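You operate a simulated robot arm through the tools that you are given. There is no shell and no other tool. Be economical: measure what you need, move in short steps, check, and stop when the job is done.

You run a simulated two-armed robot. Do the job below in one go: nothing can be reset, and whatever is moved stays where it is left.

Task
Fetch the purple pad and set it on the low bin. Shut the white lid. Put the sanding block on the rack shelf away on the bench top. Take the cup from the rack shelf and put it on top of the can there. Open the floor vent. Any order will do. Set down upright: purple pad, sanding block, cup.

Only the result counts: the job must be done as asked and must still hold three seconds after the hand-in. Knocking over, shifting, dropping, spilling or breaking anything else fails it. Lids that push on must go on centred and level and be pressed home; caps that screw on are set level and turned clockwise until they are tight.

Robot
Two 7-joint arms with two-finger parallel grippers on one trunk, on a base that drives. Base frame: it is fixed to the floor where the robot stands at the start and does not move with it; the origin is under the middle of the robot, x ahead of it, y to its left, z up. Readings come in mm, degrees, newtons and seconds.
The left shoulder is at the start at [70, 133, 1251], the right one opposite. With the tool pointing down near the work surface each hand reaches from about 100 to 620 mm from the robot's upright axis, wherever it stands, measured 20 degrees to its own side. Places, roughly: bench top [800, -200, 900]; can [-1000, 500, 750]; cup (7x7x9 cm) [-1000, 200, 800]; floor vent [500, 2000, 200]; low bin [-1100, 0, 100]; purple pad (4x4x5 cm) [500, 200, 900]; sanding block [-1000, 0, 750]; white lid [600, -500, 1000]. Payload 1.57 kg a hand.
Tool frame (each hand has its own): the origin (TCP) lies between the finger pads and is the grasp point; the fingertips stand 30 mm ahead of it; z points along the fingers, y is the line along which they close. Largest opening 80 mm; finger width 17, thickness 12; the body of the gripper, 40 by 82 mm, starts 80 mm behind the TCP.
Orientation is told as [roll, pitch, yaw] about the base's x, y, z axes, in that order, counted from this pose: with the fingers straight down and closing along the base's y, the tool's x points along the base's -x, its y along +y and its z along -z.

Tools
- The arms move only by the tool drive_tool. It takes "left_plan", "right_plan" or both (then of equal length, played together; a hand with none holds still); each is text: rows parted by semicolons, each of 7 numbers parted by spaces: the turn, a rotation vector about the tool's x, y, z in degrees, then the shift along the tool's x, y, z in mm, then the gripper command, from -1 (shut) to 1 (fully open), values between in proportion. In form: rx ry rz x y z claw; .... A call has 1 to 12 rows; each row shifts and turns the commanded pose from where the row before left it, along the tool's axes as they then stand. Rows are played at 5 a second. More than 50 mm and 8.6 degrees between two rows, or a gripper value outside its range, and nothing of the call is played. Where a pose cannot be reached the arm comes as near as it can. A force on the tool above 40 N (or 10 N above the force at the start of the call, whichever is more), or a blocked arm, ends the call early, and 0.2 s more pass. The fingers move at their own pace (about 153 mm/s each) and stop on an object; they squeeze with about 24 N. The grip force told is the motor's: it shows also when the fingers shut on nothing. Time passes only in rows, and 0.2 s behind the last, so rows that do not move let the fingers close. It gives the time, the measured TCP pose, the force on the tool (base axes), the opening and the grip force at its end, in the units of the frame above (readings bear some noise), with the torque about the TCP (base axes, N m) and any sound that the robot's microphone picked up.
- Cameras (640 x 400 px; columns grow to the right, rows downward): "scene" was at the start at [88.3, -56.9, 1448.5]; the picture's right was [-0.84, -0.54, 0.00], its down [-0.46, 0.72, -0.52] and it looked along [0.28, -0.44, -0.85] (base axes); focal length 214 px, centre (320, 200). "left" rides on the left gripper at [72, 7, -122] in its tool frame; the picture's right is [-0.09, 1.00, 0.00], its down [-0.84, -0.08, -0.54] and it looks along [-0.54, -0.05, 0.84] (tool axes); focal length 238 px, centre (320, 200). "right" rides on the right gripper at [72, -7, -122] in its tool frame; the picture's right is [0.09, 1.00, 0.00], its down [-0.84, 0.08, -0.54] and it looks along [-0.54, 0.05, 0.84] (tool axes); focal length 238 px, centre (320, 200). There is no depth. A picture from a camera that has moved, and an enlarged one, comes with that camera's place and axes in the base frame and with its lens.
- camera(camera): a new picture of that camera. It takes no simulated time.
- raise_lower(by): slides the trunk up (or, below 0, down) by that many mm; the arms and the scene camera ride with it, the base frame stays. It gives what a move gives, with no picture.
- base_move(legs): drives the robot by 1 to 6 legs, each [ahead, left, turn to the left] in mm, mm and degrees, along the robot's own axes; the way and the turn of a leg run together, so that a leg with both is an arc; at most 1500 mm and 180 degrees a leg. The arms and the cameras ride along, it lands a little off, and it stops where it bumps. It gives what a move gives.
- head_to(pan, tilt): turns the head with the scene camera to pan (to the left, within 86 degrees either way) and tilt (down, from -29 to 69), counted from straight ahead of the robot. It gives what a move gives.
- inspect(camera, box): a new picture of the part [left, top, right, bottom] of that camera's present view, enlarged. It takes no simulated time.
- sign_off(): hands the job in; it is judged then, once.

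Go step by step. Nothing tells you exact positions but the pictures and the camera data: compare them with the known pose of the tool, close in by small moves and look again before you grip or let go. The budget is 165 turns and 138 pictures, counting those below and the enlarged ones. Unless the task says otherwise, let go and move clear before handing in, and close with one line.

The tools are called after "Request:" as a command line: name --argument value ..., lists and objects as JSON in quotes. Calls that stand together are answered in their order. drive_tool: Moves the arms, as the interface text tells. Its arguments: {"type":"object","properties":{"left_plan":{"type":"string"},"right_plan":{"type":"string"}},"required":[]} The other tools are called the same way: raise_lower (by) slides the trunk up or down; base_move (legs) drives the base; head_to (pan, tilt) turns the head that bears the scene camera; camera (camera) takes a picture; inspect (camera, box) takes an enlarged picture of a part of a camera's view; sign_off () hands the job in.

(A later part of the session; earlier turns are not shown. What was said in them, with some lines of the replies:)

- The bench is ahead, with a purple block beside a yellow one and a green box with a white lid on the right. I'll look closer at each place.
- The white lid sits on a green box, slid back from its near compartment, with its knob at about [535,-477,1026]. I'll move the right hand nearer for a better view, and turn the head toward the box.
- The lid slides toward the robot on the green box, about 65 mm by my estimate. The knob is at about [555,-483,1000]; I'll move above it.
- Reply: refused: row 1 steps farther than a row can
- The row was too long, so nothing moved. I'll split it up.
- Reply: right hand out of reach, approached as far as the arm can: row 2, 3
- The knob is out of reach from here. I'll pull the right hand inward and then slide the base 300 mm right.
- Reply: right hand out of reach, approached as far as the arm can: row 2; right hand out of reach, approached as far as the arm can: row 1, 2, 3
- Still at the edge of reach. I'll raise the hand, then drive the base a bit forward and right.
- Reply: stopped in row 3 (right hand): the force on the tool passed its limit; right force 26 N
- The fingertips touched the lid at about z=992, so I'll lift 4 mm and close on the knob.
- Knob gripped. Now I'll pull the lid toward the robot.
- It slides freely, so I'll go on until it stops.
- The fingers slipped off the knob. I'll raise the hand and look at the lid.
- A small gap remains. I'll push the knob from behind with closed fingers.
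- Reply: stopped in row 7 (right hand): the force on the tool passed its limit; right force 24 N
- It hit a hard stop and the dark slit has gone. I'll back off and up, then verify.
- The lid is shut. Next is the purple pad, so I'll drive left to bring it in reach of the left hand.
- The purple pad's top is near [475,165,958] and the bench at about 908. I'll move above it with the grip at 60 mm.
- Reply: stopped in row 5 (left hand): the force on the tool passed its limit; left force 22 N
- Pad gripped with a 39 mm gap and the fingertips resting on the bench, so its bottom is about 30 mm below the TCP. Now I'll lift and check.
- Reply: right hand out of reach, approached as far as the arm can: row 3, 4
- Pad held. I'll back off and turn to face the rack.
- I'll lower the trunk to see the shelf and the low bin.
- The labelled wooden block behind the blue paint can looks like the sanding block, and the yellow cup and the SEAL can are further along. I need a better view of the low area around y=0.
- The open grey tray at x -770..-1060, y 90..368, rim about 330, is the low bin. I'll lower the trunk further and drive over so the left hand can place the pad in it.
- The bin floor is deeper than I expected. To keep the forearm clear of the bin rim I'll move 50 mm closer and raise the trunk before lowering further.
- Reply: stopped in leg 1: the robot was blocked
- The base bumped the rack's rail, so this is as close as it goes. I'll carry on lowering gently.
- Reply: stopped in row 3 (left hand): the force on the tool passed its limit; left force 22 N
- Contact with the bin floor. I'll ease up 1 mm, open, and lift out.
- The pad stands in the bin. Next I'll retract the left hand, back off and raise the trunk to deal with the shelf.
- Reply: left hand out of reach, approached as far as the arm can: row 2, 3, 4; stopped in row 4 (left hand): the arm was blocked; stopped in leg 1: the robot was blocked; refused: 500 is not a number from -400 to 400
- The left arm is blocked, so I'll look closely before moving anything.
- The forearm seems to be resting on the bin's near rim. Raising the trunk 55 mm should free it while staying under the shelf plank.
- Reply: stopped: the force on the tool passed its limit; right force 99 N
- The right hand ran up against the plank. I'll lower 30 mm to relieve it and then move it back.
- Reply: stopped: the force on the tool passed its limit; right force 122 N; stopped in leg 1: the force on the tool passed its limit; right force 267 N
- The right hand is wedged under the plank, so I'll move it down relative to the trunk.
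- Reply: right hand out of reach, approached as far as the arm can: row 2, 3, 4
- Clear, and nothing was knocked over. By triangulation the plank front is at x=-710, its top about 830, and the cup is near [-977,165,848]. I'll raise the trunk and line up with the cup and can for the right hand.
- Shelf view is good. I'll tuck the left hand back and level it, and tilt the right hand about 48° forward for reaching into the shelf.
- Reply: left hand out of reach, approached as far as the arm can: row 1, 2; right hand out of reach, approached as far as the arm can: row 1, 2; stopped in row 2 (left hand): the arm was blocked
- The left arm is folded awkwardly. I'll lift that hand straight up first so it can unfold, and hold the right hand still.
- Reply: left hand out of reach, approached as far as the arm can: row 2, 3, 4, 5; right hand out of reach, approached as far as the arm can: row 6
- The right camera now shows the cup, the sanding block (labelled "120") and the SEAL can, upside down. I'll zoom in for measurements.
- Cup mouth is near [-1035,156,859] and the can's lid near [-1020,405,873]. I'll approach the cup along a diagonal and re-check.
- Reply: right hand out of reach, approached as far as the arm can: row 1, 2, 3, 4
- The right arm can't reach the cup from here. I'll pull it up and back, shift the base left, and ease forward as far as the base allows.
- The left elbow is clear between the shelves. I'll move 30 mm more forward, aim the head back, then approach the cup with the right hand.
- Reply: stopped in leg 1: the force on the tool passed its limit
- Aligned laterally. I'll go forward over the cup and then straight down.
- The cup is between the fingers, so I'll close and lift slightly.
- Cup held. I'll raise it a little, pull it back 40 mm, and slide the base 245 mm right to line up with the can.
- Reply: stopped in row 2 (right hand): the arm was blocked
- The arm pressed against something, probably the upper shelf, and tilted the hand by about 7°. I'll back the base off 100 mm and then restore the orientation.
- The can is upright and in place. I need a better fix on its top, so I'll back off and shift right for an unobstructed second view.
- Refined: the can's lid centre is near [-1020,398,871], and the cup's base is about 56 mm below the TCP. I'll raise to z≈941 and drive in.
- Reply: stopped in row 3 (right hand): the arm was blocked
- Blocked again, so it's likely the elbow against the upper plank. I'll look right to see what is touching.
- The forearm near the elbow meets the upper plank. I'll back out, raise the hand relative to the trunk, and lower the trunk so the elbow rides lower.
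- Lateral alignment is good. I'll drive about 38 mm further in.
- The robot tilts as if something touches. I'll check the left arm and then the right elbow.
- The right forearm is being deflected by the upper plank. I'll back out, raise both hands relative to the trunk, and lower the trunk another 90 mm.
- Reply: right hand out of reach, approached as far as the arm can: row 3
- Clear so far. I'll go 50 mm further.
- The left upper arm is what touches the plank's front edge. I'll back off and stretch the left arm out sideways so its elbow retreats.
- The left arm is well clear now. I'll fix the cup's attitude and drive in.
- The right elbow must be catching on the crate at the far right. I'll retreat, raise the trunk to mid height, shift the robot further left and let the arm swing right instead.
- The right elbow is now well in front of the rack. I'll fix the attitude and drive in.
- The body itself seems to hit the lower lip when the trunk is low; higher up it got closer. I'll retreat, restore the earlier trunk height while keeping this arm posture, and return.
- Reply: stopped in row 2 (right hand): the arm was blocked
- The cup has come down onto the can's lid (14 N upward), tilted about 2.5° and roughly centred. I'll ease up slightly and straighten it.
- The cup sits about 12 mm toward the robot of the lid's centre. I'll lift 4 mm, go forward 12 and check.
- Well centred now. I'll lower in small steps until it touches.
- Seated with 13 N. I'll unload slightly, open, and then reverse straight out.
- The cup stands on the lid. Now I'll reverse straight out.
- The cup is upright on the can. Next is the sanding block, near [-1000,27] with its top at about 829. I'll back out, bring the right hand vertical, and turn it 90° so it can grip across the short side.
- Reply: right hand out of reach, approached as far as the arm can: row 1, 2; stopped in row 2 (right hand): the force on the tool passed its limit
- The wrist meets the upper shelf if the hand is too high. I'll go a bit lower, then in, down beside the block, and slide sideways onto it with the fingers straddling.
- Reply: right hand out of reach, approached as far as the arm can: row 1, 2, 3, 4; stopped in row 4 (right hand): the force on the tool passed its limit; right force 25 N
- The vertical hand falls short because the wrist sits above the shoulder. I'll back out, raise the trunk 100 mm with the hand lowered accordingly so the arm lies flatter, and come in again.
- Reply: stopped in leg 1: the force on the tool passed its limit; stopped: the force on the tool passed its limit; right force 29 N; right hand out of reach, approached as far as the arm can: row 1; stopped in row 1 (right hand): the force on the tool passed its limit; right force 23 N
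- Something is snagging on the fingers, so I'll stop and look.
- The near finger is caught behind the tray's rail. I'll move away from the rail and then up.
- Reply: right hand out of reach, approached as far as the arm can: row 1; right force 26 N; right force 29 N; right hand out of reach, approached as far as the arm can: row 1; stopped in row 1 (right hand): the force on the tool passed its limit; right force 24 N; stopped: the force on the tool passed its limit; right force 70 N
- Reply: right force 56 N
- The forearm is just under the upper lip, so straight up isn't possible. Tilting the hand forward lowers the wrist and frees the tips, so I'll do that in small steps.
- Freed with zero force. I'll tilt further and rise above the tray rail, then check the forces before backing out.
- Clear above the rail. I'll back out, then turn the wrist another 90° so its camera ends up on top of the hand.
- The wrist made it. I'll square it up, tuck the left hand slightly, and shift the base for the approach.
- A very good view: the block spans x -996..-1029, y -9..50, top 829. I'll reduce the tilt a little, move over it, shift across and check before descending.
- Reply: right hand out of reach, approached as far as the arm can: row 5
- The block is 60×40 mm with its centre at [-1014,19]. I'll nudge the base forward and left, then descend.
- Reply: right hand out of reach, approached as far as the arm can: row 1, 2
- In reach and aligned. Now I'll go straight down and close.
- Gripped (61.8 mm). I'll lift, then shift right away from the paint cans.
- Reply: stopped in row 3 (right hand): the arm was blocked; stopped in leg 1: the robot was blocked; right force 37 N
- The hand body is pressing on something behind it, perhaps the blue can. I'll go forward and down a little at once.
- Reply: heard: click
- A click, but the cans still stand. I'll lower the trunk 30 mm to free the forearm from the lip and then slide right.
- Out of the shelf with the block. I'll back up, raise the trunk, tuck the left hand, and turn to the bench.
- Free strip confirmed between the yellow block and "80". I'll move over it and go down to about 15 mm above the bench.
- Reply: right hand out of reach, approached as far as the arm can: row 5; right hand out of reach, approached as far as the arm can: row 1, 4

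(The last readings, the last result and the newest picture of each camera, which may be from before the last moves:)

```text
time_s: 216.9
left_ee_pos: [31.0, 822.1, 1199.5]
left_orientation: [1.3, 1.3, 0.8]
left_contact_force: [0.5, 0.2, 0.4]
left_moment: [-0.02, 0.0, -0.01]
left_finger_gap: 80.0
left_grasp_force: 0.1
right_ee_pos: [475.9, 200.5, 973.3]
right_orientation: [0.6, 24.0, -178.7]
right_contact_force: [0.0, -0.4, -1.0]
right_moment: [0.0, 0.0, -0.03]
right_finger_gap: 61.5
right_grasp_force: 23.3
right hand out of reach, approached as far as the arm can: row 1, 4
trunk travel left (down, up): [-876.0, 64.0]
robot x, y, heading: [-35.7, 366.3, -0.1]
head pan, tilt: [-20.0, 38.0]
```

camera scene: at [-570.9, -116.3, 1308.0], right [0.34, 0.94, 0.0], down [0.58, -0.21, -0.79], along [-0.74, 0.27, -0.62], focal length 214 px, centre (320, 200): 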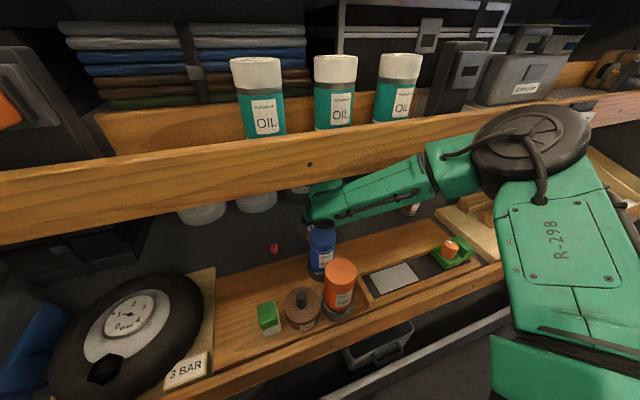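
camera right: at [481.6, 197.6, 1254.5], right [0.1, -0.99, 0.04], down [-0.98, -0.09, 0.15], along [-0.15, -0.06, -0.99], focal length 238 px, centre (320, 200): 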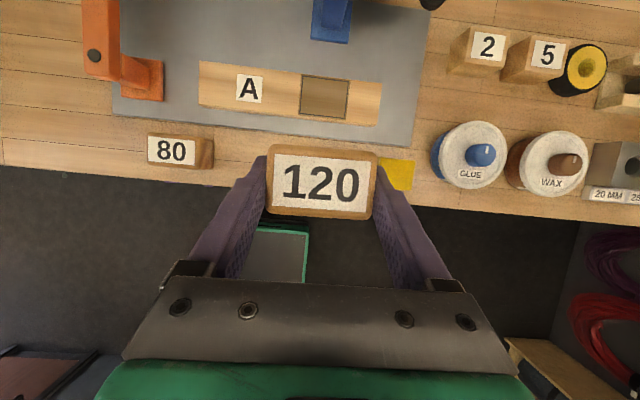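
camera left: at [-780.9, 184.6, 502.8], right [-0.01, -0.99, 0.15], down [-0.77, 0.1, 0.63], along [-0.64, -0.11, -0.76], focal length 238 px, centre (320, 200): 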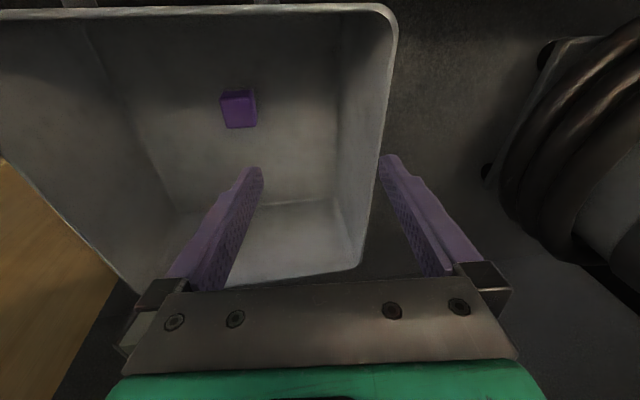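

Request:
raise_lower --by -9

Request:
raise_lower --by -3

Request:
raise_lower --by -3

```text
time_s: 217.5
left_ee_pos: [31.5, 822.1, 1190.0]
left_orientation: [1.3, 1.3, 0.9]
left_contact_force: [0.5, 0.6, -0.1]
left_moment: [-0.02, -0.01, 0.02]
left_finger_gap: 80.0
left_grasp_force: 0.1
right_ee_pos: [476.5, 199.7, 963.5]
right_orientation: [0.6, 24.0, -178.6]
right_contact_force: [0.7, -1.0, -1.1]
right_moment: [0.04, 0.0, 0.03]
right_finger_gap: 61.8
right_grasp_force: 24.3
trunk travel left (down, up): [-867.0, 73.0]
robot x, y, heading: [-34.9, 363.9, -0.0]
head pan, tilt: [-20.0, 38.0]
```

```text
time_s: 218.0
left_ee_pos: [31.4, 821.6, 1186.4]
left_orientation: [1.2, 1.3, 1.0]
left_contact_force: [-0.2, 0.4, 0.7]
left_moment: [0.01, 0.02, 0.01]
left_finger_gap: 79.9
left_grasp_force: 0.1
right_ee_pos: [475.9, 200.3, 961.4]
right_orientation: [0.6, 23.9, -178.7]
right_contact_force: [0.3, 0.1, -1.1]
right_moment: [0.01, 0.01, 0.0]
right_finger_gap: 61.4
right_grasp_force: 24.0
trunk travel left (down, up): [-864.0, 76.0]
robot x, y, heading: [-34.9, 365.7, 0.1]
head pan, tilt: [-20.0, 38.0]
```

```text
time_s: 218.5
left_ee_pos: [30.9, 823.1, 1183.3]
left_orientation: [1.0, 1.2, 1.0]
left_contact_force: [-1.1, 0.1, -0.9]
left_moment: [0.02, -0.04, 0.01]
left_finger_gap: 80.0
left_grasp_force: 0.0
right_ee_pos: [475.0, 200.2, 958.0]
right_orientation: [0.6, 24.0, -178.8]
right_contact_force: [-0.2, 1.0, -1.8]
right_moment: [0.01, 0.04, 0.01]
right_finger_gap: 61.7
right_grasp_force: 24.5
trunk travel left (down, up): [-861.0, 79.0]
robot x, y, heading: [-34.9, 366.1, -0.1]
head pan, tilt: [-20.0, 38.0]
```

Request:
raise_lower --by -2

Request:
raise_lower --by -2

Request:
raise_lower --by -2

```text
time_s: 219.0
left_ee_pos: [31.0, 821.3, 1181.3]
left_orientation: [1.3, 1.2, 0.9]
left_contact_force: [0.2, -1.0, 0.2]
left_moment: [-0.01, -0.01, -0.01]
left_finger_gap: 80.0
left_grasp_force: 0.1
right_ee_pos: [475.8, 200.3, 955.7]
right_orientation: [0.7, 23.9, -178.7]
right_contact_force: [0.0, -0.3, -2.0]
right_moment: [0.0, 0.04, 0.0]
right_finger_gap: 61.7
right_grasp_force: 23.8
trunk travel left (down, up): [-859.0, 81.0]
robot x, y, heading: [-32.7, 364.4, 0.1]
head pan, tilt: [-20.0, 38.0]
```

```text
time_s: 219.5
left_ee_pos: [31.0, 821.4, 1178.7]
left_orientation: [1.3, 1.3, 1.0]
left_contact_force: [1.0, -0.1, -0.5]
left_moment: [-0.01, 0.02, -0.02]
left_finger_gap: 79.9
left_grasp_force: 0.2
right_ee_pos: [476.3, 200.1, 954.4]
right_orientation: [0.6, 24.0, -178.7]
right_contact_force: [-0.1, -1.1, 3.4]
right_moment: [0.09, 0.07, 0.01]
right_finger_gap: 61.4
right_grasp_force: 23.1
trunk travel left (down, up): [-857.0, 83.0]
robot x, y, heading: [-35.6, 369.3, -0.2]
head pan, tilt: [-20.0, 38.0]
```

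```text
time_s: 220.1
left_ee_pos: [30.3, 822.0, 1178.0]
left_orientation: [1.2, 1.3, 0.9]
left_contact_force: [0.0, 0.4, 0.3]
left_moment: [-0.02, 0.03, 0.01]
left_finger_gap: 79.9
left_grasp_force: 0.1
right_ee_pos: [476.4, 199.8, 956.0]
right_orientation: [0.6, 24.2, -178.9]
right_contact_force: [2.1, -2.7, 14.2]
right_moment: [0.39, 0.2, -0.03]
right_finger_gap: 61.7
right_grasp_force: 23.8
trunk travel left (down, up): [-855.0, 85.0]
robot x, y, heading: [-36.7, 364.3, -0.3]
head pan, tilt: [-20.0, 38.0]
```

In contact (14 N). I'll release and raise straight up.

Request:
drive_tool --right_plan "0 0 0 0 0 0 -0.2;0 0 0 0 0 0 0.4;0 0 0 0 0 0 1;0 0 0 0 0 0 1"

Request:
raise_lower --by 80

Request:
drive_tool --right_plan "0 0 0 0 0 -45 1;0 0 0 0 0 -45 1"

Request:
camera --camera "right"

```text
time_s: 221.1
left_ee_pos: [31.8, 822.6, 1176.4]
left_orientation: [1.2, 1.4, 1.0]
left_contact_force: [0.3, -0.6, -0.1]
left_moment: [-0.05, 0.0, 0.03]
left_finger_gap: 79.9
left_grasp_force: 0.1
right_ee_pos: [474.4, 201.0, 951.2]
right_orientation: [0.7, 23.8, -178.7]
right_contact_force: [-0.4, -0.4, 0.6]
right_moment: [-0.02, 0.02, 0.0]
right_finger_gap: 80.1
right_grasp_force: 0.0
trunk travel left (down, up): [-855.0, 85.0]
robot x, y, heading: [-38.5, 363.7, -0.3]
head pan, tilt: [-20.0, 38.0]
```

```text
time_s: 222.2
left_ee_pos: [31.1, 822.8, 1256.8]
left_orientation: [1.2, 1.3, 0.9]
left_contact_force: [-0.4, -0.6, -0.5]
left_moment: [-0.01, -0.03, 0.02]
left_finger_gap: 79.9
left_grasp_force: 0.0
right_ee_pos: [475.7, 200.8, 1032.5]
right_orientation: [0.6, 24.0, -178.7]
right_contact_force: [0.8, 0.5, -0.7]
right_moment: [0.01, 0.02, -0.01]
right_finger_gap: 80.0
right_grasp_force: 0.0
trunk travel left (down, up): [-935.0, 5.0]
robot x, y, heading: [-34.8, 364.7, -0.0]
head pan, tilt: [-20.0, 38.0]
```

```text
time_s: 222.8
left_ee_pos: [28.4, 822.8, 1257.2]
left_orientation: [1.2, 1.1, 0.9]
left_contact_force: [0.9, 0.2, 0.9]
left_moment: [-0.04, -0.01, 0.0]
left_finger_gap: 80.3
left_grasp_force: 0.0
right_ee_pos: [437.5, 202.3, 1118.5]
right_orientation: [0.6, 24.1, -178.9]
right_contact_force: [-0.3, -0.3, -0.1]
right_moment: [-0.01, -0.08, -0.01]
right_finger_gap: 79.9
right_grasp_force: 0.1
trunk travel left (down, up): [-935.0, 5.0]
robot x, y, heading: [-41.1, 367.7, -0.2]
head pan, tilt: [-20.0, 38.0]
```

```text
4 pictures are left
camera right: at [452.5, 211.0, 1259.9], right [0.1, -0.99, 0.05], down [-0.98, -0.09, 0.15], along [-0.15, -0.06, -0.99], focal length 238 px, centre (320, 200)
```

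right: 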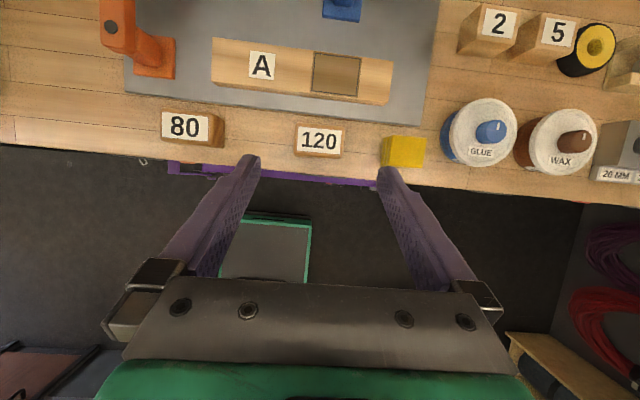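

The sanding block sits upright on the bench. Last is the floor vent near [500,2000,200]; I'll back off and drive along the aisle to look.

Request:
drive_tool --right_plan "0 0 0 -20 0 -25 1;0 0 0 -20 0 -25 1;0 0 0 -20 0 -25 1"

Request:
base_move --legs '[[-200, 0, 0], [0, 950, 0]]'

Request:
head_to --pan 38 --tilt 45

Request:
camera --camera "scene"

```text
time_s: 223.6
left_ee_pos: [32.0, 822.6, 1257.1]
left_orientation: [1.1, 1.4, 0.9]
left_contact_force: [-0.6, 0.7, -0.6]
left_moment: [-0.02, -0.01, -0.01]
left_finger_gap: 80.1
left_grasp_force: 0.1
right_ee_pos: [388.2, 202.5, 1146.5]
right_orientation: [0.6, 23.8, -178.8]
right_contact_force: [-0.3, -0.1, -0.2]
right_moment: [0.0, -0.04, 0.02]
right_finger_gap: 80.0
right_grasp_force: 0.0
right hand out of reach, approached as far as the arm can: row 2, 3
trunk travel left (down, up): [-935.0, 5.0]
robot x, y, heading: [-32.4, 363.6, -0.1]
head pan, tilt: [-20.0, 38.0]
```

```text
time_s: 229.8
left_ee_pos: [-134.0, 1766.6, 1258.5]
left_orientation: [1.3, 1.3, -1.0]
left_contact_force: [-0.1, -0.7, 0.6]
left_moment: [-0.02, 0.01, -0.04]
left_finger_gap: 80.1
left_grasp_force: 0.0
right_ee_pos: [201.5, 1134.6, 1146.7]
right_orientation: [0.7, 23.9, 179.2]
right_contact_force: [0.4, -0.8, 0.5]
right_moment: [-0.02, 0.02, -0.01]
right_finger_gap: 80.0
right_grasp_force: 0.1
trunk travel left (down, up): [-935.0, 5.0]
robot x, y, heading: [-212.4, 1313.8, -1.9]
head pan, tilt: [-20.0, 38.0]
```

```text
time_s: 231.1
left_ee_pos: [-133.9, 1768.0, 1257.0]
left_orientation: [1.3, 1.3, -1.0]
left_contact_force: [-0.6, -0.4, -0.5]
left_moment: [-0.02, -0.02, -0.01]
left_finger_gap: 79.9
left_grasp_force: 0.1
right_ee_pos: [200.9, 1134.0, 1145.8]
right_orientation: [0.6, 23.8, 179.3]
right_contact_force: [-0.5, 0.7, 0.3]
right_moment: [-0.01, 0.01, 0.0]
right_finger_gap: 79.8
right_grasp_force: 0.0
trunk travel left (down, up): [-935.0, 5.0]
robot x, y, heading: [-214.8, 1314.1, -1.7]
head pan, tilt: [38.0, 45.0]
```

```text
3 pictures are left
camera scene: at [-97.7, 1360.2, 1577.0], right [0.59, -0.81, 0.0], down [-0.57, -0.41, -0.71], along [0.57, 0.41, -0.71], focal length 214 px, centre (320, 200)
```

scene: 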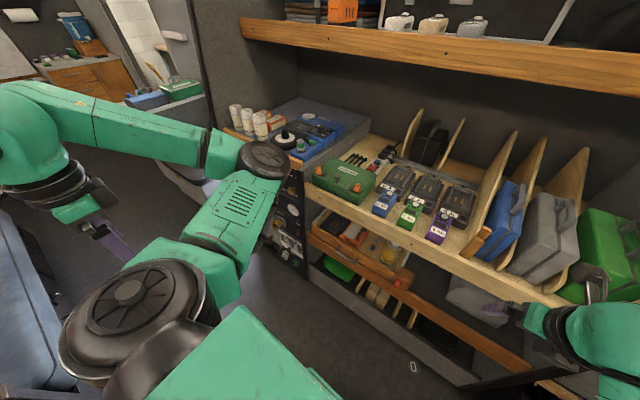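

The target projects to the dark end panel around (298,251). I'll zoom there.

Request:
inspect --camera "scene" --box '[255, 190, 345, 280]'

```text
4.44 times, centred on (300, 235) of scene
camera zoom: at [-97.7, 1360.2, 1577.0], right [0.59, -0.81, 0.0], down [-0.57, -0.41, -0.71], along [0.57, 0.41, -0.71], focal length 953 px, centre (409, 44)
```

zoom: 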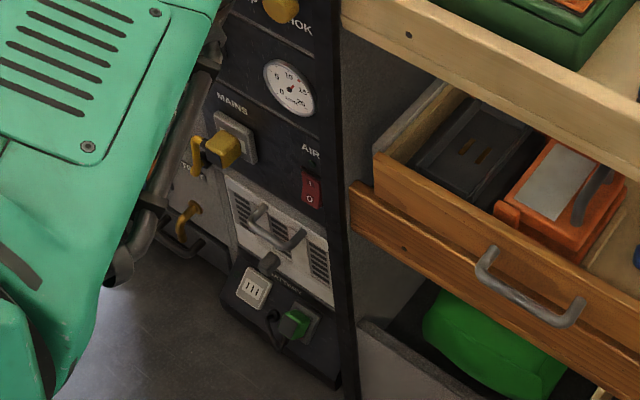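

The vent is the slotted plate with a bar handle low on a panel facing the aisle, at about x≈425, y≈1980, z≈350. I'll drive in front of it and lower the trunk for a precise view.

Request:
base_move --legs '[[0, 0, 1.8], [0, 500, 0]]'

Request:
raise_lower --by -400

Request:
raise_lower --by -350

Request:
head_to --pan 14 --tilt 45

```text
time_s: 234.3
left_ee_pos: [-144.7, 2262.7, 1258.2]
left_orientation: [1.2, 1.3, 0.6]
left_contact_force: [-0.4, 0.9, 0.0]
left_moment: [-0.01, -0.01, 0.0]
left_finger_gap: 79.9
left_grasp_force: 0.1
right_ee_pos: [209.2, 1639.3, 1146.1]
right_orientation: [0.4, 23.7, -179.2]
right_contact_force: [-0.3, 0.2, 0.3]
right_moment: [0.03, 0.01, 0.0]
right_finger_gap: 80.3
right_grasp_force: 0.1
trunk travel left (down, up): [-935.0, 5.0]
robot x, y, heading: [-210.7, 1807.2, -0.5]
head pan, tilt: [38.0, 45.0]
```

```text
time_s: 238.2
left_ee_pos: [-143.0, 2264.2, 857.2]
left_orientation: [1.2, 1.4, 0.5]
left_contact_force: [0.2, 0.3, -0.2]
left_moment: [-0.01, 0.0, -0.01]
left_finger_gap: 80.1
left_grasp_force: 0.1
right_ee_pos: [209.3, 1642.2, 746.7]
right_orientation: [0.5, 23.8, -179.1]
right_contact_force: [-0.2, -0.2, -0.1]
right_moment: [0.01, 0.0, -0.01]
right_finger_gap: 80.0
right_grasp_force: 0.0
trunk travel left (down, up): [-535.0, 405.0]
robot x, y, heading: [-212.0, 1807.6, -0.4]
head pan, tilt: [38.0, 45.0]
```

```text
time_s: 241.6
left_ee_pos: [-144.0, 2264.7, 507.7]
left_orientation: [1.2, 1.4, 0.5]
left_contact_force: [-0.4, 0.0, 0.6]
left_moment: [0.0, -0.02, 0.01]
left_finger_gap: 79.8
left_grasp_force: 0.1
right_ee_pos: [207.9, 1641.1, 396.4]
right_orientation: [0.5, 23.8, -179.1]
right_contact_force: [0.2, 0.1, 0.5]
right_moment: [0.02, -0.02, 0.02]
right_finger_gap: 79.9
right_grasp_force: 0.0
trunk travel left (down, up): [-185.0, 755.0]
robot x, y, heading: [-212.7, 1806.4, -0.4]
head pan, tilt: [38.0, 45.0]
```

```text
time_s: 242.5
left_ee_pos: [-144.4, 2264.0, 508.3]
left_orientation: [1.2, 1.2, 0.6]
left_contact_force: [0.6, 0.0, 0.2]
left_moment: [0.01, 0.02, -0.01]
left_finger_gap: 79.9
left_grasp_force: 0.1
right_ee_pos: [207.9, 1642.8, 396.4]
right_orientation: [0.6, 23.8, -179.2]
right_contact_force: [0.7, -0.2, 0.5]
right_moment: [0.01, 0.01, 0.0]
right_finger_gap: 80.3
right_grasp_force: 0.1
trunk travel left (down, up): [-185.0, 755.0]
robot x, y, heading: [-211.0, 1810.9, -0.4]
head pan, tilt: [14.0, 45.0]
```

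Request:
inspect --camera "scene" --box '[220, 120, 420, 280]'

```text
2.50 times, centred on (320, 200) of scene
camera zoom: at [-81.6, 1827.9, 827.0], right [0.24, -0.97, 0.0], down [-0.69, -0.17, -0.71], along [0.69, 0.17, -0.71], focal length 536 px, centre (320, 200)
```

zoom: 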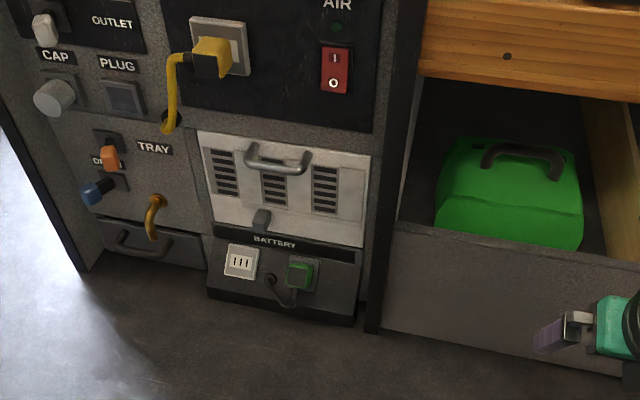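

A clear view: a white louvred flap with a bar handle near its top at about [402,2000,388], lower edge z≈202. I'll bring the left hand round to point at the handle with the fingers closing vertically; first the wrist turn.

Request:
drive_tool --left_plan "0 0 8.2 0 0 0 1;0 0 8.2 0 0 0 1;0 0 8.2 0 0 0 1;0 0 8.2 0 0 0 1;0 0 8.2 0 0 0 1;0 0 8.2 0 0 0 1;0 0 8.2 0 0 0 1;0 0 8.2 0 0 0 1;0 0 8.2 0 0 0 1;0 0 8.2 0 0 0 1;0 0 8 0 0 0 1"

Request:
drive_tool --left_plan "0 0 0 -21 34 2 1;0 0 0 -21 34 2 1;0 0 0 -21 34 2 1;0 0 0 -21 34 2 1;0 0 0 -21 34 2 1;0 0 0 -21 34 2 1;0 0 0 -21 34 2 1;0 0 0 -21 34 2 1;0 0 0 -21 34 2 1;0 0 0 -21 34 2 1;0 0 0 -21 34 2 1;0 0 0 -21 34 2 1"

```text
time_s: 244.9
left_ee_pos: [-104.4, 2256.2, 504.2]
left_orientation: [-1.4, 1.2, -89.4]
left_contact_force: [0.4, -0.6, 0.7]
left_moment: [0.01, 0.0, 0.0]
left_finger_gap: 80.1
left_grasp_force: 0.2
left hand out of reach, approached as far as the arm can: row 10, 11
right_ee_pos: [208.7, 1641.4, 396.5]
right_orientation: [0.6, 23.8, -179.2]
right_contact_force: [-0.1, 0.2, 0.7]
right_moment: [-0.02, -0.02, 0.02]
right_finger_gap: 80.0
right_grasp_force: 0.0
trunk travel left (down, up): [-185.0, 755.0]
robot x, y, heading: [-207.5, 1807.5, -0.4]
head pan, tilt: [14.0, 45.0]
```

```text
time_s: 247.5
left_ee_pos: [319.1, 2055.2, 463.2]
left_orientation: [-1.4, 1.4, -89.6]
left_contact_force: [0.9, 0.4, -0.3]
left_moment: [-0.01, 0.02, -0.01]
left_finger_gap: 79.8
left_grasp_force: 0.1
left hand out of reach, approached as far as the arm can: row 6, 7, 8, 9, 10
right_ee_pos: [208.8, 1641.1, 396.6]
right_orientation: [0.6, 23.8, -179.1]
right_contact_force: [-0.2, 0.2, 0.5]
right_moment: [0.04, 0.04, -0.04]
right_finger_gap: 79.9
right_grasp_force: 0.0
trunk travel left (down, up): [-185.0, 755.0]
robot x, y, heading: [-210.1, 1809.9, -0.4]
head pan, tilt: [14.0, 45.0]
```

Request:
drive_tool --left_plan "-8 0 0 -5 0 0 1;-8 0 0 -5 0 0 1;-8 0 0 -5 0 0 1;-8 0 0 -5 0 0 1;-8 0 0 -5 0 0 1;-8 0 0 -5 0 0 1;-8 0 0 -5 0 0 1;-8 0 0 -5 0 0 1;-8 0 0 -5 0 0 1;-8 0 0 -5 0 0 1;-8 0 0 -5 0 0 1"

```text
time_s: 249.9
left_ee_pos: [353.1, 2090.6, 459.8]
left_orientation: [46.2, 0.1, -88.5]
left_contact_force: [0.4, 0.3, -0.3]
left_moment: [0.05, 0.0, -0.01]
left_finger_gap: 79.9
left_grasp_force: 0.0
left hand out of reach, approached as far as the arm can: row 1, 2, 3, 4, 5, 7, 8, 9, 10, 11
right_ee_pos: [209.1, 1642.4, 396.3]
right_orientation: [0.6, 23.8, -179.1]
right_contact_force: [0.7, -0.9, -0.5]
right_moment: [-0.01, -0.02, -0.03]
right_finger_gap: 80.1
right_grasp_force: 0.0
trunk travel left (down, up): [-185.0, 755.0]
robot x, y, heading: [-213.4, 1808.2, -0.4]
head pan, tilt: [14.0, 45.0]
```

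Request:
base_move --legs '[[-120, 0, 0]]'

Request:
drive_tool --left_plan "0 0 0 -30 0 0 1;0 0 0 -30 0 0 1;-8 0 0 -15 0 20 1;-8 0 0 -15 0 20 1;-8 0 0 0 0 20 1;-8 0 0 0 0 20 1;-8 0 0 0 0 20 1"

```text
time_s: 251.1
left_ee_pos: [231.7, 2091.5, 462.3]
left_orientation: [46.5, 0.0, -88.3]
left_contact_force: [0.0, -0.3, 0.0]
left_moment: [0.01, 0.0, -0.03]
left_finger_gap: 80.1
left_grasp_force: 0.1
right_ee_pos: [84.4, 1643.1, 396.3]
right_orientation: [0.6, 23.9, -179.1]
right_contact_force: [0.4, 0.5, 0.2]
right_moment: [0.03, 0.01, 0.02]
right_finger_gap: 79.8
right_grasp_force: 0.0
trunk travel left (down, up): [-185.0, 755.0]
robot x, y, heading: [-338.6, 1810.1, -0.7]
head pan, tilt: [14.0, 45.0]
```

```text
time_s: 252.3
left_ee_pos: [385.7, 2077.4, 478.6]
left_orientation: [69.3, 0.2, -88.7]
left_contact_force: [-35.3, -6.5, 7.9]
left_moment: [0.07, -1.36, -0.43]
left_finger_gap: 75.0
left_grasp_force: 0.1
left hand out of reach, approached as far as the arm can: row 1, 2, 3, 4, 5, 6
right_ee_pos: [84.3, 1643.5, 398.0]
right_orientation: [0.5, 24.0, -179.0]
right_contact_force: [0.1, 0.2, 0.1]
right_moment: [0.0, 0.05, -0.01]
right_finger_gap: 79.9
right_grasp_force: 0.0
trunk travel left (down, up): [-185.0, 755.0]
robot x, y, heading: [-335.6, 1809.9, -0.3]
head pan, tilt: [14.0, 45.0]
stopped in row 6 (left hand): the force on the tool passed its limit (the readings are from after the stop); the commanded pose is now the measured one
```

It touched the panel lightly, so I'll back off now and use the base and trunk for the remaining alignment.

Request:
drive_tool --left_plan "0 0 0 0 0 -30 1;0 0 0 0 0 -30 1"

Request:
base_move --legs '[[-10, -77, 0]]'

Request:
raise_lower --by -80

```text
time_s: 252.9
left_ee_pos: [374.5, 2092.4, 509.0]
left_orientation: [68.8, -0.2, -88.6]
left_contact_force: [-0.1, 0.4, -0.1]
left_moment: [0.03, 0.01, 0.03]
left_finger_gap: 80.1
left_grasp_force: 0.0
left hand out of reach, approached as far as the arm can: row 1, 2
right_ee_pos: [86.4, 1642.6, 396.3]
right_orientation: [0.5, 23.7, -179.0]
right_contact_force: [-0.7, 0.1, 0.0]
right_moment: [0.03, -0.02, -0.03]
right_finger_gap: 80.0
right_grasp_force: 0.1
trunk travel left (down, up): [-185.0, 755.0]
robot x, y, heading: [-329.5, 1808.4, -0.3]
head pan, tilt: [14.0, 45.0]
```

```text
time_s: 254.0
left_ee_pos: [364.2, 2017.2, 509.7]
left_orientation: [68.9, 0.0, -88.7]
left_contact_force: [-0.8, 0.8, -0.3]
left_moment: [-0.01, -0.05, -0.03]
left_finger_gap: 80.0
left_grasp_force: 0.1
right_ee_pos: [74.9, 1567.2, 395.9]
right_orientation: [0.6, 23.8, -179.1]
right_contact_force: [0.5, -0.2, 0.9]
right_moment: [-0.02, 0.01, -0.02]
right_finger_gap: 80.0
right_grasp_force: 0.1
trunk travel left (down, up): [-185.0, 755.0]
robot x, y, heading: [-345.8, 1733.2, -0.2]
head pan, tilt: [14.0, 45.0]
```

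```text
time_s: 255.2
left_ee_pos: [363.1, 2017.2, 429.9]
left_orientation: [68.9, 0.0, -88.6]
left_contact_force: [0.6, 0.1, 0.5]
left_moment: [0.03, 0.02, 0.05]
left_finger_gap: 79.6
left_grasp_force: 0.1
right_ee_pos: [77.2, 1567.5, 316.1]
right_orientation: [0.5, 23.7, -179.0]
right_contact_force: [0.2, 0.6, 0.2]
right_moment: [-0.02, 0.01, 0.01]
right_finger_gap: 80.0
right_grasp_force: 0.0
trunk travel left (down, up): [-105.0, 835.0]
robot x, y, heading: [-342.1, 1734.2, -0.5]
head pan, tilt: [14.0, 45.0]
```

Request:
base_move --legs '[[-30, -17, 0]]'

Request:
raise_lower --by -35

Request:
camera --camera "left"

```text
time_s: 256.0
left_ee_pos: [332.4, 1998.6, 429.5]
left_orientation: [68.9, 0.0, -88.6]
left_contact_force: [0.7, 0.5, 0.1]
left_moment: [-0.01, 0.0, -0.02]
left_finger_gap: 80.0
left_grasp_force: 0.1
right_ee_pos: [45.9, 1549.8, 316.9]
right_orientation: [0.5, 23.9, -178.9]
right_contact_force: [-0.2, 0.0, 0.3]
right_moment: [0.02, -0.01, -0.01]
right_finger_gap: 80.0
right_grasp_force: 0.0
trunk travel left (down, up): [-105.0, 835.0]
robot x, y, heading: [-376.5, 1717.8, -0.0]
head pan, tilt: [14.0, 45.0]
```

```text
time_s: 256.8
left_ee_pos: [334.1, 1999.8, 394.4]
left_orientation: [68.9, 0.0, -88.5]
left_contact_force: [-0.8, -0.6, 0.2]
left_moment: [-0.01, -0.03, 0.02]
left_finger_gap: 80.2
left_grasp_force: 0.0
right_ee_pos: [45.0, 1550.7, 281.8]
right_orientation: [0.6, 23.8, -179.0]
right_contact_force: [0.4, 0.3, -0.7]
right_moment: [0.02, 0.01, 0.01]
right_finger_gap: 79.9
right_grasp_force: 0.1
trunk travel left (down, up): [-70.0, 870.0]
robot x, y, heading: [-379.3, 1716.9, -0.3]
head pan, tilt: [14.0, 45.0]
```

```text
0 pictures are left
camera left: at [220.3, 2069.6, 444.4], right [0.36, -0.08, 0.93], down [-0.51, -0.85, 0.12], along [0.78, -0.52, -0.35], focal length 238 px, centre (320, 200)
```

left: 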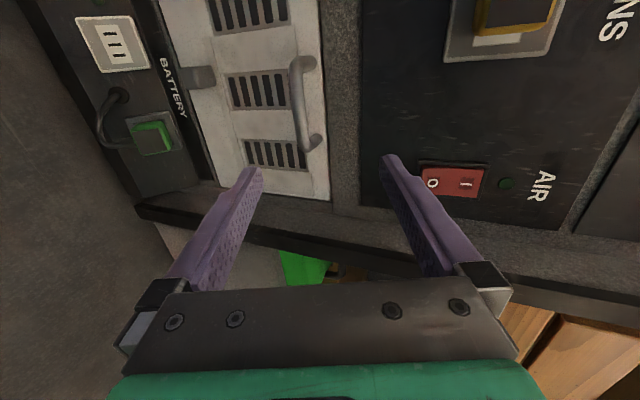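

Triangulating the last two views puts the handle at about [478,2025,322], so the panel is near x≈505. I have no pictures left, so I'll proceed by force: lower, align and advance with the fingers open.

Request:
raise_lower --by -66

Request:
base_move --legs '[[100, 25, 0.3]]'

```text
time_s: 257.9
left_ee_pos: [333.0, 1999.1, 327.8]
left_orientation: [68.8, 0.1, -88.5]
left_contact_force: [-0.2, -0.2, 0.3]
left_moment: [-0.01, 0.02, 0.0]
left_finger_gap: 80.0
left_grasp_force: 0.0
right_ee_pos: [45.7, 1551.4, 215.5]
right_orientation: [0.5, 23.8, -179.1]
right_contact_force: [0.7, -0.1, 0.5]
right_moment: [-0.02, 0.0, 0.0]
right_finger_gap: 79.9
right_grasp_force: 0.1
trunk travel left (down, up): [-4.0, 936.0]
robot x, y, heading: [-374.4, 1716.4, -0.1]
head pan, tilt: [14.0, 45.0]
```

```text
time_s: 259.0
left_ee_pos: [429.7, 2030.5, 328.8]
left_orientation: [68.9, -0.1, -88.2]
left_contact_force: [-0.7, 0.8, -0.1]
left_moment: [-0.02, -0.01, -0.05]
left_finger_gap: 79.9
left_grasp_force: 0.1
right_ee_pos: [144.7, 1578.6, 214.9]
right_orientation: [0.6, 23.8, -178.6]
right_contact_force: [-1.1, -0.8, -0.8]
right_moment: [0.03, 0.01, -0.01]
right_finger_gap: 79.9
right_grasp_force: 0.0
trunk travel left (down, up): [-4.0, 936.0]
robot x, y, heading: [-280.4, 1740.7, 0.3]
head pan, tilt: [14.0, 45.0]
```

Request:
base_move --legs '[[36, 0, 0]]'

Request:
drive_tool --left_plan "0 0 0 0 0 0 0;0 0 0 0 0 0 -1;0 0 0 0 0 0 -1;0 0 0 0 0 0 -1"

```text
time_s: 259.8
left_ee_pos: [438.4, 2031.3, 331.6]
left_orientation: [68.9, 0.1, -88.6]
left_contact_force: [-23.4, -4.7, 3.9]
left_moment: [0.14, -1.09, -0.37]
left_finger_gap: 76.5
left_grasp_force: 0.1
right_ee_pos: [156.3, 1579.4, 215.1]
right_orientation: [0.4, 23.9, -178.4]
right_contact_force: [0.1, 0.8, 0.1]
right_moment: [-0.03, -0.02, 0.0]
right_finger_gap: 80.0
right_grasp_force: 0.0
trunk travel left (down, up): [-4.0, 936.0]
robot x, y, heading: [-262.8, 1742.3, 0.5]
head pan, tilt: [14.0, 45.0]
stopped in leg 1: the force on the tool passed its limit (the readings are from after the stop); the commanded pose is now the measured one
```

```text
time_s: 260.8
left_ee_pos: [439.9, 2030.2, 332.3]
left_orientation: [69.0, 0.1, -88.4]
left_contact_force: [1.7, 1.5, 7.0]
left_moment: [0.05, -0.15, 0.03]
left_finger_gap: 13.6
left_grasp_force: 29.6
right_ee_pos: [157.9, 1580.5, 215.5]
right_orientation: [0.6, 23.8, -178.5]
right_contact_force: [-0.5, 0.6, -0.4]
right_moment: [0.01, -0.01, 0.02]
right_finger_gap: 79.9
right_grasp_force: 0.1
trunk travel left (down, up): [-4.0, 936.0]
robot x, y, heading: [-263.5, 1740.7, 0.3]
head pan, tilt: [14.0, 45.0]
```

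Gripped something 13.6 mm thick, which must be the handle bar. I'll pull gently by backing the base.

Request:
base_move --legs '[[-25, 0, 0]]'

```text
time_s: 261.6
left_ee_pos: [415.5, 2030.4, 322.5]
left_orientation: [68.4, -0.1, -88.5]
left_contact_force: [6.0, -0.9, -15.9]
left_moment: [0.21, 0.1, 0.38]
left_finger_gap: 13.9
left_grasp_force: 30.2
right_ee_pos: [133.3, 1579.7, 212.9]
right_orientation: [0.8, 23.5, -178.5]
right_contact_force: [-0.6, 0.0, -1.3]
right_moment: [-0.04, 0.0, 0.01]
right_finger_gap: 80.0
right_grasp_force: 0.3
trunk travel left (down, up): [-4.0, 936.0]
robot x, y, heading: [-287.6, 1743.0, 0.3]
head pan, tilt: [14.0, 45.0]
```

It comes out and wants to go down, like a bottom-hinged flap. I'll follow it.

Request:
drive_tool --left_plan "0 0 0 0 -6 2 -1;0 0 0 0 -6 2 -1"

```text
time_s: 262.2
left_ee_pos: [417.4, 2030.7, 323.8]
left_orientation: [69.0, 0.0, -88.5]
left_contact_force: [-7.9, -3.8, 22.0]
left_moment: [-0.15, -0.15, -0.3]
left_finger_gap: 13.7
left_grasp_force: 30.3
left hand out of reach, approached as far as the arm can: row 2
right_ee_pos: [131.4, 1579.0, 217.0]
right_orientation: [0.6, 23.9, -178.6]
right_contact_force: [0.1, 0.1, 0.4]
right_moment: [0.01, -0.02, -0.03]
right_finger_gap: 80.0
right_grasp_force: 0.0
trunk travel left (down, up): [-4.0, 936.0]
robot x, y, heading: [-290.0, 1745.1, 0.3]
head pan, tilt: [14.0, 45.0]
```

Request:
base_move --legs '[[-20, 0, 0]]'

```text
time_s: 263.0
left_ee_pos: [396.6, 2031.6, 315.6]
left_orientation: [68.2, -0.1, -88.5]
left_contact_force: [-2.3, -6.1, 2.4]
left_moment: [0.15, 0.09, 0.21]
left_finger_gap: 13.8
left_grasp_force: 30.7
right_ee_pos: [111.7, 1579.1, 214.7]
right_orientation: [0.6, 23.7, -178.4]
right_contact_force: [-0.2, 0.2, -0.7]
right_moment: [0.0, -0.01, 0.0]
right_finger_gap: 80.0
right_grasp_force: 0.0
trunk travel left (down, up): [-4.0, 936.0]
robot x, y, heading: [-313.2, 1741.7, 0.3]
head pan, tilt: [14.0, 45.0]
```

The path fits a flap hinged at about [490,117] with a radius of 220 mm. I'll follow the arc, turning the hand with it.

Request:
drive_tool --left_plan "5 0 0 0 -14 -13 -1;5 0 0 0 -14 -13 -1;5 0 0 0 -14 -13 -1"

```text
time_s: 263.8
left_ee_pos: [345.1, 2028.1, 288.0]
left_orientation: [52.8, -0.2, -88.7]
left_contact_force: [16.0, 4.8, -18.0]
left_moment: [0.1, 0.05, -0.01]
left_finger_gap: 13.4
left_grasp_force: 30.3
right_ee_pos: [112.1, 1579.1, 213.2]
right_orientation: [0.7, 23.5, -178.5]
right_contact_force: [0.3, 0.7, 0.9]
right_moment: [0.01, -0.01, 0.02]
right_finger_gap: 80.2
right_grasp_force: 0.1
trunk travel left (down, up): [-4.0, 936.0]
robot x, y, heading: [-309.0, 1746.7, 0.0]
head pan, tilt: [14.0, 45.0]
```

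The bar must turn within the fingers, so I'll keep the hand's angle fixed and follow the arc further down.

Request:
drive_tool --left_plan "0 0 0 0 -15 1 -1;0 0 0 0 -15 1 -1;0 0 0 0 -15 1 -1"

```text
time_s: 264.6
left_ee_pos: [318.7, 2030.5, 255.9]
left_orientation: [53.0, -0.2, -88.5]
left_contact_force: [-7.9, -4.0, 3.8]
left_moment: [-0.37, -0.1, -0.43]
left_finger_gap: 13.9
left_grasp_force: 30.3
right_ee_pos: [111.6, 1580.0, 215.5]
right_orientation: [0.6, 23.8, -178.5]
right_contact_force: [-0.6, -0.7, -0.1]
right_moment: [0.0, 0.01, 0.04]
right_finger_gap: 80.1
right_grasp_force: 0.1
trunk travel left (down, up): [-4.0, 936.0]
robot x, y, heading: [-306.5, 1740.3, 0.4]
head pan, tilt: [14.0, 45.0]
```

Request:
drive_tool --left_plan "0 0 0 0 -15.3 1 -1;0 0 0 0 -15.3 1.3 -1;0 0 0 0 -15.3 1.6 -1"

```text
time_s: 265.3
left_ee_pos: [323.5, 2034.5, 238.1]
left_orientation: [52.8, -0.3, -88.6]
left_contact_force: [-16.6, -4.3, 7.0]
left_moment: [-0.06, 0.06, -0.19]
left_finger_gap: 13.7
left_grasp_force: 30.6
left hand out of reach, approached as far as the arm can: row 1, 2, 3
right_ee_pos: [111.2, 1579.3, 214.8]
right_orientation: [0.6, 23.8, -178.5]
right_contact_force: [-0.2, 0.7, -0.1]
right_moment: [0.0, 0.0, 0.01]
right_finger_gap: 80.3
right_grasp_force: 0.1
trunk travel left (down, up): [-4.0, 936.0]
robot x, y, heading: [-309.3, 1741.4, 0.4]
head pan, tilt: [14.0, 45.0]
stopped in row 3 (left hand): the force on the tool passed its limit (the readings are from after the stop); the commanded pose is now the measured one
```

Request:
base_move --legs '[[-25, 0, 0]]'

Request:
drive_tool --left_plan "0 0 0 0 -8 4 -1;0 0 0 0 -8 4 -1"

```text
time_s: 266.1
left_ee_pos: [299.4, 2032.2, 236.0]
left_orientation: [52.5, -0.5, -88.8]
left_contact_force: [14.7, -7.0, -8.3]
left_moment: [-0.3, 0.06, -0.45]
left_finger_gap: 13.5
left_grasp_force: 30.1
right_ee_pos: [87.6, 1578.8, 213.6]
right_orientation: [0.6, 23.6, -178.5]
right_contact_force: [0.1, -0.2, 0.1]
right_moment: [-0.02, 0.01, -0.03]
right_finger_gap: 80.1
right_grasp_force: 0.0
trunk travel left (down, up): [-4.0, 936.0]
robot x, y, heading: [-332.5, 1739.2, 0.2]
head pan, tilt: [14.0, 45.0]
```

```text
time_s: 266.7
left_ee_pos: [301.6, 2033.9, 224.5]
left_orientation: [52.6, -0.4, -88.6]
left_contact_force: [-25.2, -2.4, 8.3]
left_moment: [0.04, 0.1, -0.12]
left_finger_gap: 13.8
left_grasp_force: 30.1
left hand out of reach, approached as far as the arm can: row 2
right_ee_pos: [86.7, 1579.3, 215.7]
right_orientation: [0.5, 23.9, -178.5]
right_contact_force: [0.7, 0.7, 0.2]
right_moment: [-0.01, 0.0, -0.01]
right_finger_gap: 80.1
right_grasp_force: 0.0
trunk travel left (down, up): [-4.0, 936.0]
robot x, y, heading: [-338.8, 1744.7, 0.1]
head pan, tilt: [14.0, 45.0]
```

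That works; I'll continue alternating.

Request:
base_move --legs '[[-20, 0, 0]]'

Request:
drive_tool --left_plan "0 0 0 0 -10 6 -1;0 0 0 0 -10 6 -1"

Request:
base_move --legs '[[-12, 0, 0]]'

Request:
drive_tool --left_plan "0 0 0 0 -10 6 -1;0 0 0 0 -10 6 -1"

```text
time_s: 267.5
left_ee_pos: [283.0, 2030.5, 221.2]
left_orientation: [52.6, -0.7, -88.9]
left_contact_force: [15.3, -6.2, -6.9]
left_moment: [-0.15, -0.14, -0.36]
left_finger_gap: 13.6
left_grasp_force: 30.5
right_ee_pos: [66.4, 1578.2, 214.1]
right_orientation: [0.6, 23.8, -178.6]
right_contact_force: [0.3, 0.4, 0.7]
right_moment: [0.0, 0.04, 0.0]
right_finger_gap: 80.3
right_grasp_force: 0.0
trunk travel left (down, up): [-4.0, 936.0]
robot x, y, heading: [-356.9, 1738.5, 0.0]
head pan, tilt: [14.0, 45.0]
```

```text
time_s: 268.1
left_ee_pos: [284.8, 2032.2, 201.3]
left_orientation: [52.2, -0.7, -89.0]
left_contact_force: [-26.0, -7.0, 4.0]
left_moment: [-0.04, 0.32, -0.23]
left_finger_gap: 13.6
left_grasp_force: 30.4
left hand out of reach, approached as far as the arm can: row 2
right_ee_pos: [65.4, 1579.1, 214.2]
right_orientation: [0.6, 23.8, -178.5]
right_contact_force: [-0.9, -0.9, -0.9]
right_moment: [0.0, -0.02, 0.0]
right_finger_gap: 80.1
right_grasp_force: 0.1
trunk travel left (down, up): [-4.0, 936.0]
robot x, y, heading: [-354.6, 1740.7, 0.1]
head pan, tilt: [14.0, 45.0]
```

```text
time_s: 268.8
left_ee_pos: [273.1, 2034.2, 200.9]
left_orientation: [52.2, -0.7, -88.7]
left_contact_force: [-5.3, -0.2, -1.5]
left_moment: [-0.01, 0.04, -0.02]
left_finger_gap: 0.0
left_grasp_force: 21.9
right_ee_pos: [54.3, 1578.9, 214.1]
right_orientation: [0.6, 23.6, -178.5]
right_contact_force: [-0.4, -0.7, -0.5]
right_moment: [-0.02, 0.02, -0.01]
right_finger_gap: 80.0
right_grasp_force: 0.0
trunk travel left (down, up): [-4.0, 936.0]
robot x, y, heading: [-367.8, 1743.0, 0.2]
head pan, tilt: [14.0, 45.0]
```

```text
time_s: 269.4
left_ee_pos: [274.7, 2034.8, 178.5]
left_orientation: [52.0, -0.8, -88.7]
left_contact_force: [-8.1, -0.6, -1.7]
left_moment: [0.01, 0.02, -0.06]
left_finger_gap: 0.1
left_grasp_force: 21.0
left hand out of reach, approached as far as the arm can: row 2
right_ee_pos: [54.0, 1578.8, 215.3]
right_orientation: [0.6, 23.7, -178.5]
right_contact_force: [-0.3, -0.1, -0.1]
right_moment: [0.01, 0.0, -0.02]
right_finger_gap: 80.0
right_grasp_force: 0.1
trunk travel left (down, up): [-4.0, 936.0]
robot x, y, heading: [-369.6, 1745.8, 0.1]
head pan, tilt: [14.0, 45.0]
```

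The grip slipped off at roughly 55° open. I'll come over the top and press the flap further down from its inner side.

Request:
base_move --legs '[[-100, 0, 0]]'

Request:
raise_lower --by 170

Request:
base_move --legs '[[135, 0, 0]]'

Request:
raise_lower --by -170

```text
time_s: 270.6
left_ee_pos: [192.7, 2036.5, 179.3]
left_orientation: [52.3, -0.7, -88.7]
left_contact_force: [0.6, -0.1, 0.4]
left_moment: [-0.02, -0.01, 0.02]
left_finger_gap: 0.3
left_grasp_force: 21.3
right_ee_pos: [-28.0, 1578.6, 215.0]
right_orientation: [0.6, 23.8, -178.5]
right_contact_force: [0.5, 0.3, 0.7]
right_moment: [0.02, 0.03, -0.03]
right_finger_gap: 80.1
right_grasp_force: 0.0
trunk travel left (down, up): [-4.0, 936.0]
robot x, y, heading: [-452.9, 1737.9, 0.3]
head pan, tilt: [14.0, 45.0]
stopped in leg 1: the robot was blocked; the commanded pose is now the measured one
```

```text
time_s: 272.6
left_ee_pos: [192.6, 2036.6, 350.2]
left_orientation: [52.2, -0.6, -88.7]
left_contact_force: [0.7, 1.1, -0.7]
left_moment: [0.03, 0.01, -0.01]
left_finger_gap: 0.1
left_grasp_force: 21.1
right_ee_pos: [-28.1, 1578.9, 384.4]
right_orientation: [0.6, 23.8, -178.4]
right_contact_force: [-0.1, -0.1, 0.1]
right_moment: [-0.01, 0.01, 0.0]
right_finger_gap: 80.0
right_grasp_force: 0.1
trunk travel left (down, up): [-174.0, 766.0]
robot x, y, heading: [-448.5, 1739.7, 0.3]
head pan, tilt: [14.0, 45.0]
```

```text
time_s: 273.9
left_ee_pos: [328.5, 2037.5, 349.4]
left_orientation: [52.1, -0.7, -88.6]
left_contact_force: [-0.4, -0.3, -0.2]
left_moment: [0.01, -0.02, 0.02]
left_finger_gap: 0.0
left_grasp_force: 21.3
right_ee_pos: [108.8, 1580.9, 384.0]
right_orientation: [0.6, 23.9, -178.4]
right_contact_force: [-0.4, -0.3, 0.7]
right_moment: [0.02, -0.01, 0.0]
right_finger_gap: 80.2
right_grasp_force: 0.0
trunk travel left (down, up): [-174.0, 766.0]
robot x, y, heading: [-314.1, 1737.7, 0.4]
head pan, tilt: [14.0, 45.0]
```

```text
time_s: 275.7
left_ee_pos: [328.7, 2037.5, 191.0]
left_orientation: [53.0, -0.6, -88.6]
left_contact_force: [-11.8, -5.2, 17.6]
left_moment: [-0.07, 0.0, -0.07]
left_finger_gap: 0.0
left_grasp_force: 21.2
right_ee_pos: [106.9, 1580.6, 219.4]
right_orientation: [0.5, 24.0, -178.5]
right_contact_force: [-0.3, 0.0, 0.1]
right_moment: [0.01, 0.01, 0.01]
right_finger_gap: 80.1
right_grasp_force: 0.1
trunk travel left (down, up): [-7.0, 933.0]
robot x, y, heading: [-314.5, 1743.2, 0.3]
head pan, tilt: [14.0, 45.0]
stopped: the force on the tool passed its limit (the readings are from after the stop); the commanded pose is now the measured one
```

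It moved on down and met a hard stop at roughly 70° open, so the vent is open. I'll raise the hand clear, back away and hand in.

Request:
raise_lower --by 200

Request:
base_move --legs '[[-100, 0, 0]]'

Request:
sign_off

```text
time_s: 277.8
left_ee_pos: [328.4, 2039.3, 385.7]
left_orientation: [52.5, -0.6, -88.7]
left_contact_force: [-0.5, -1.2, 0.6]
left_moment: [-0.04, 0.03, -0.04]
left_finger_gap: 0.0
left_grasp_force: 21.0
right_ee_pos: [107.9, 1581.0, 417.8]
right_orientation: [0.7, 23.8, -178.3]
right_contact_force: [-0.1, -0.2, 0.4]
right_moment: [-0.02, 0.01, 0.03]
right_finger_gap: 80.1
right_grasp_force: 0.1
trunk travel left (down, up): [-207.0, 733.0]
robot x, y, heading: [-315.5, 1742.1, 0.4]
head pan, tilt: [14.0, 45.0]
```

```text
time_s: 279.0
left_ee_pos: [229.5, 2037.4, 386.5]
left_orientation: [52.6, -0.6, -88.6]
left_contact_force: [0.0, -0.1, 0.3]
left_moment: [-0.02, 0.02, 0.02]
left_finger_gap: 0.0
left_grasp_force: 20.9
right_ee_pos: [9.1, 1580.1, 417.6]
right_orientation: [0.6, 23.8, -178.3]
right_contact_force: [0.4, -0.5, 0.2]
right_moment: [-0.03, 0.0, 0.01]
right_finger_gap: 80.1
right_grasp_force: 0.1
trunk travel left (down, up): [-207.0, 733.0]
robot x, y, heading: [-411.9, 1743.7, 0.6]
head pan, tilt: [14.0, 45.0]
```

```text
The job is handed in.
```

I handed the job in with all five tasks carried out: lid shut, purple pad upright in the low bin, cup on the can, sanding block on the bench, vent flap open to a hard stop. I had no pictures left to check the vent. Along the way I nudged the bin a few millimetres, pressed on what was probably the blue can (click heard), snagged the tray rail, pressed on what was probably the yellow mains plug, and bumped something behind the robot. I couldn't check that the plug or whatever I backed into stayed put.
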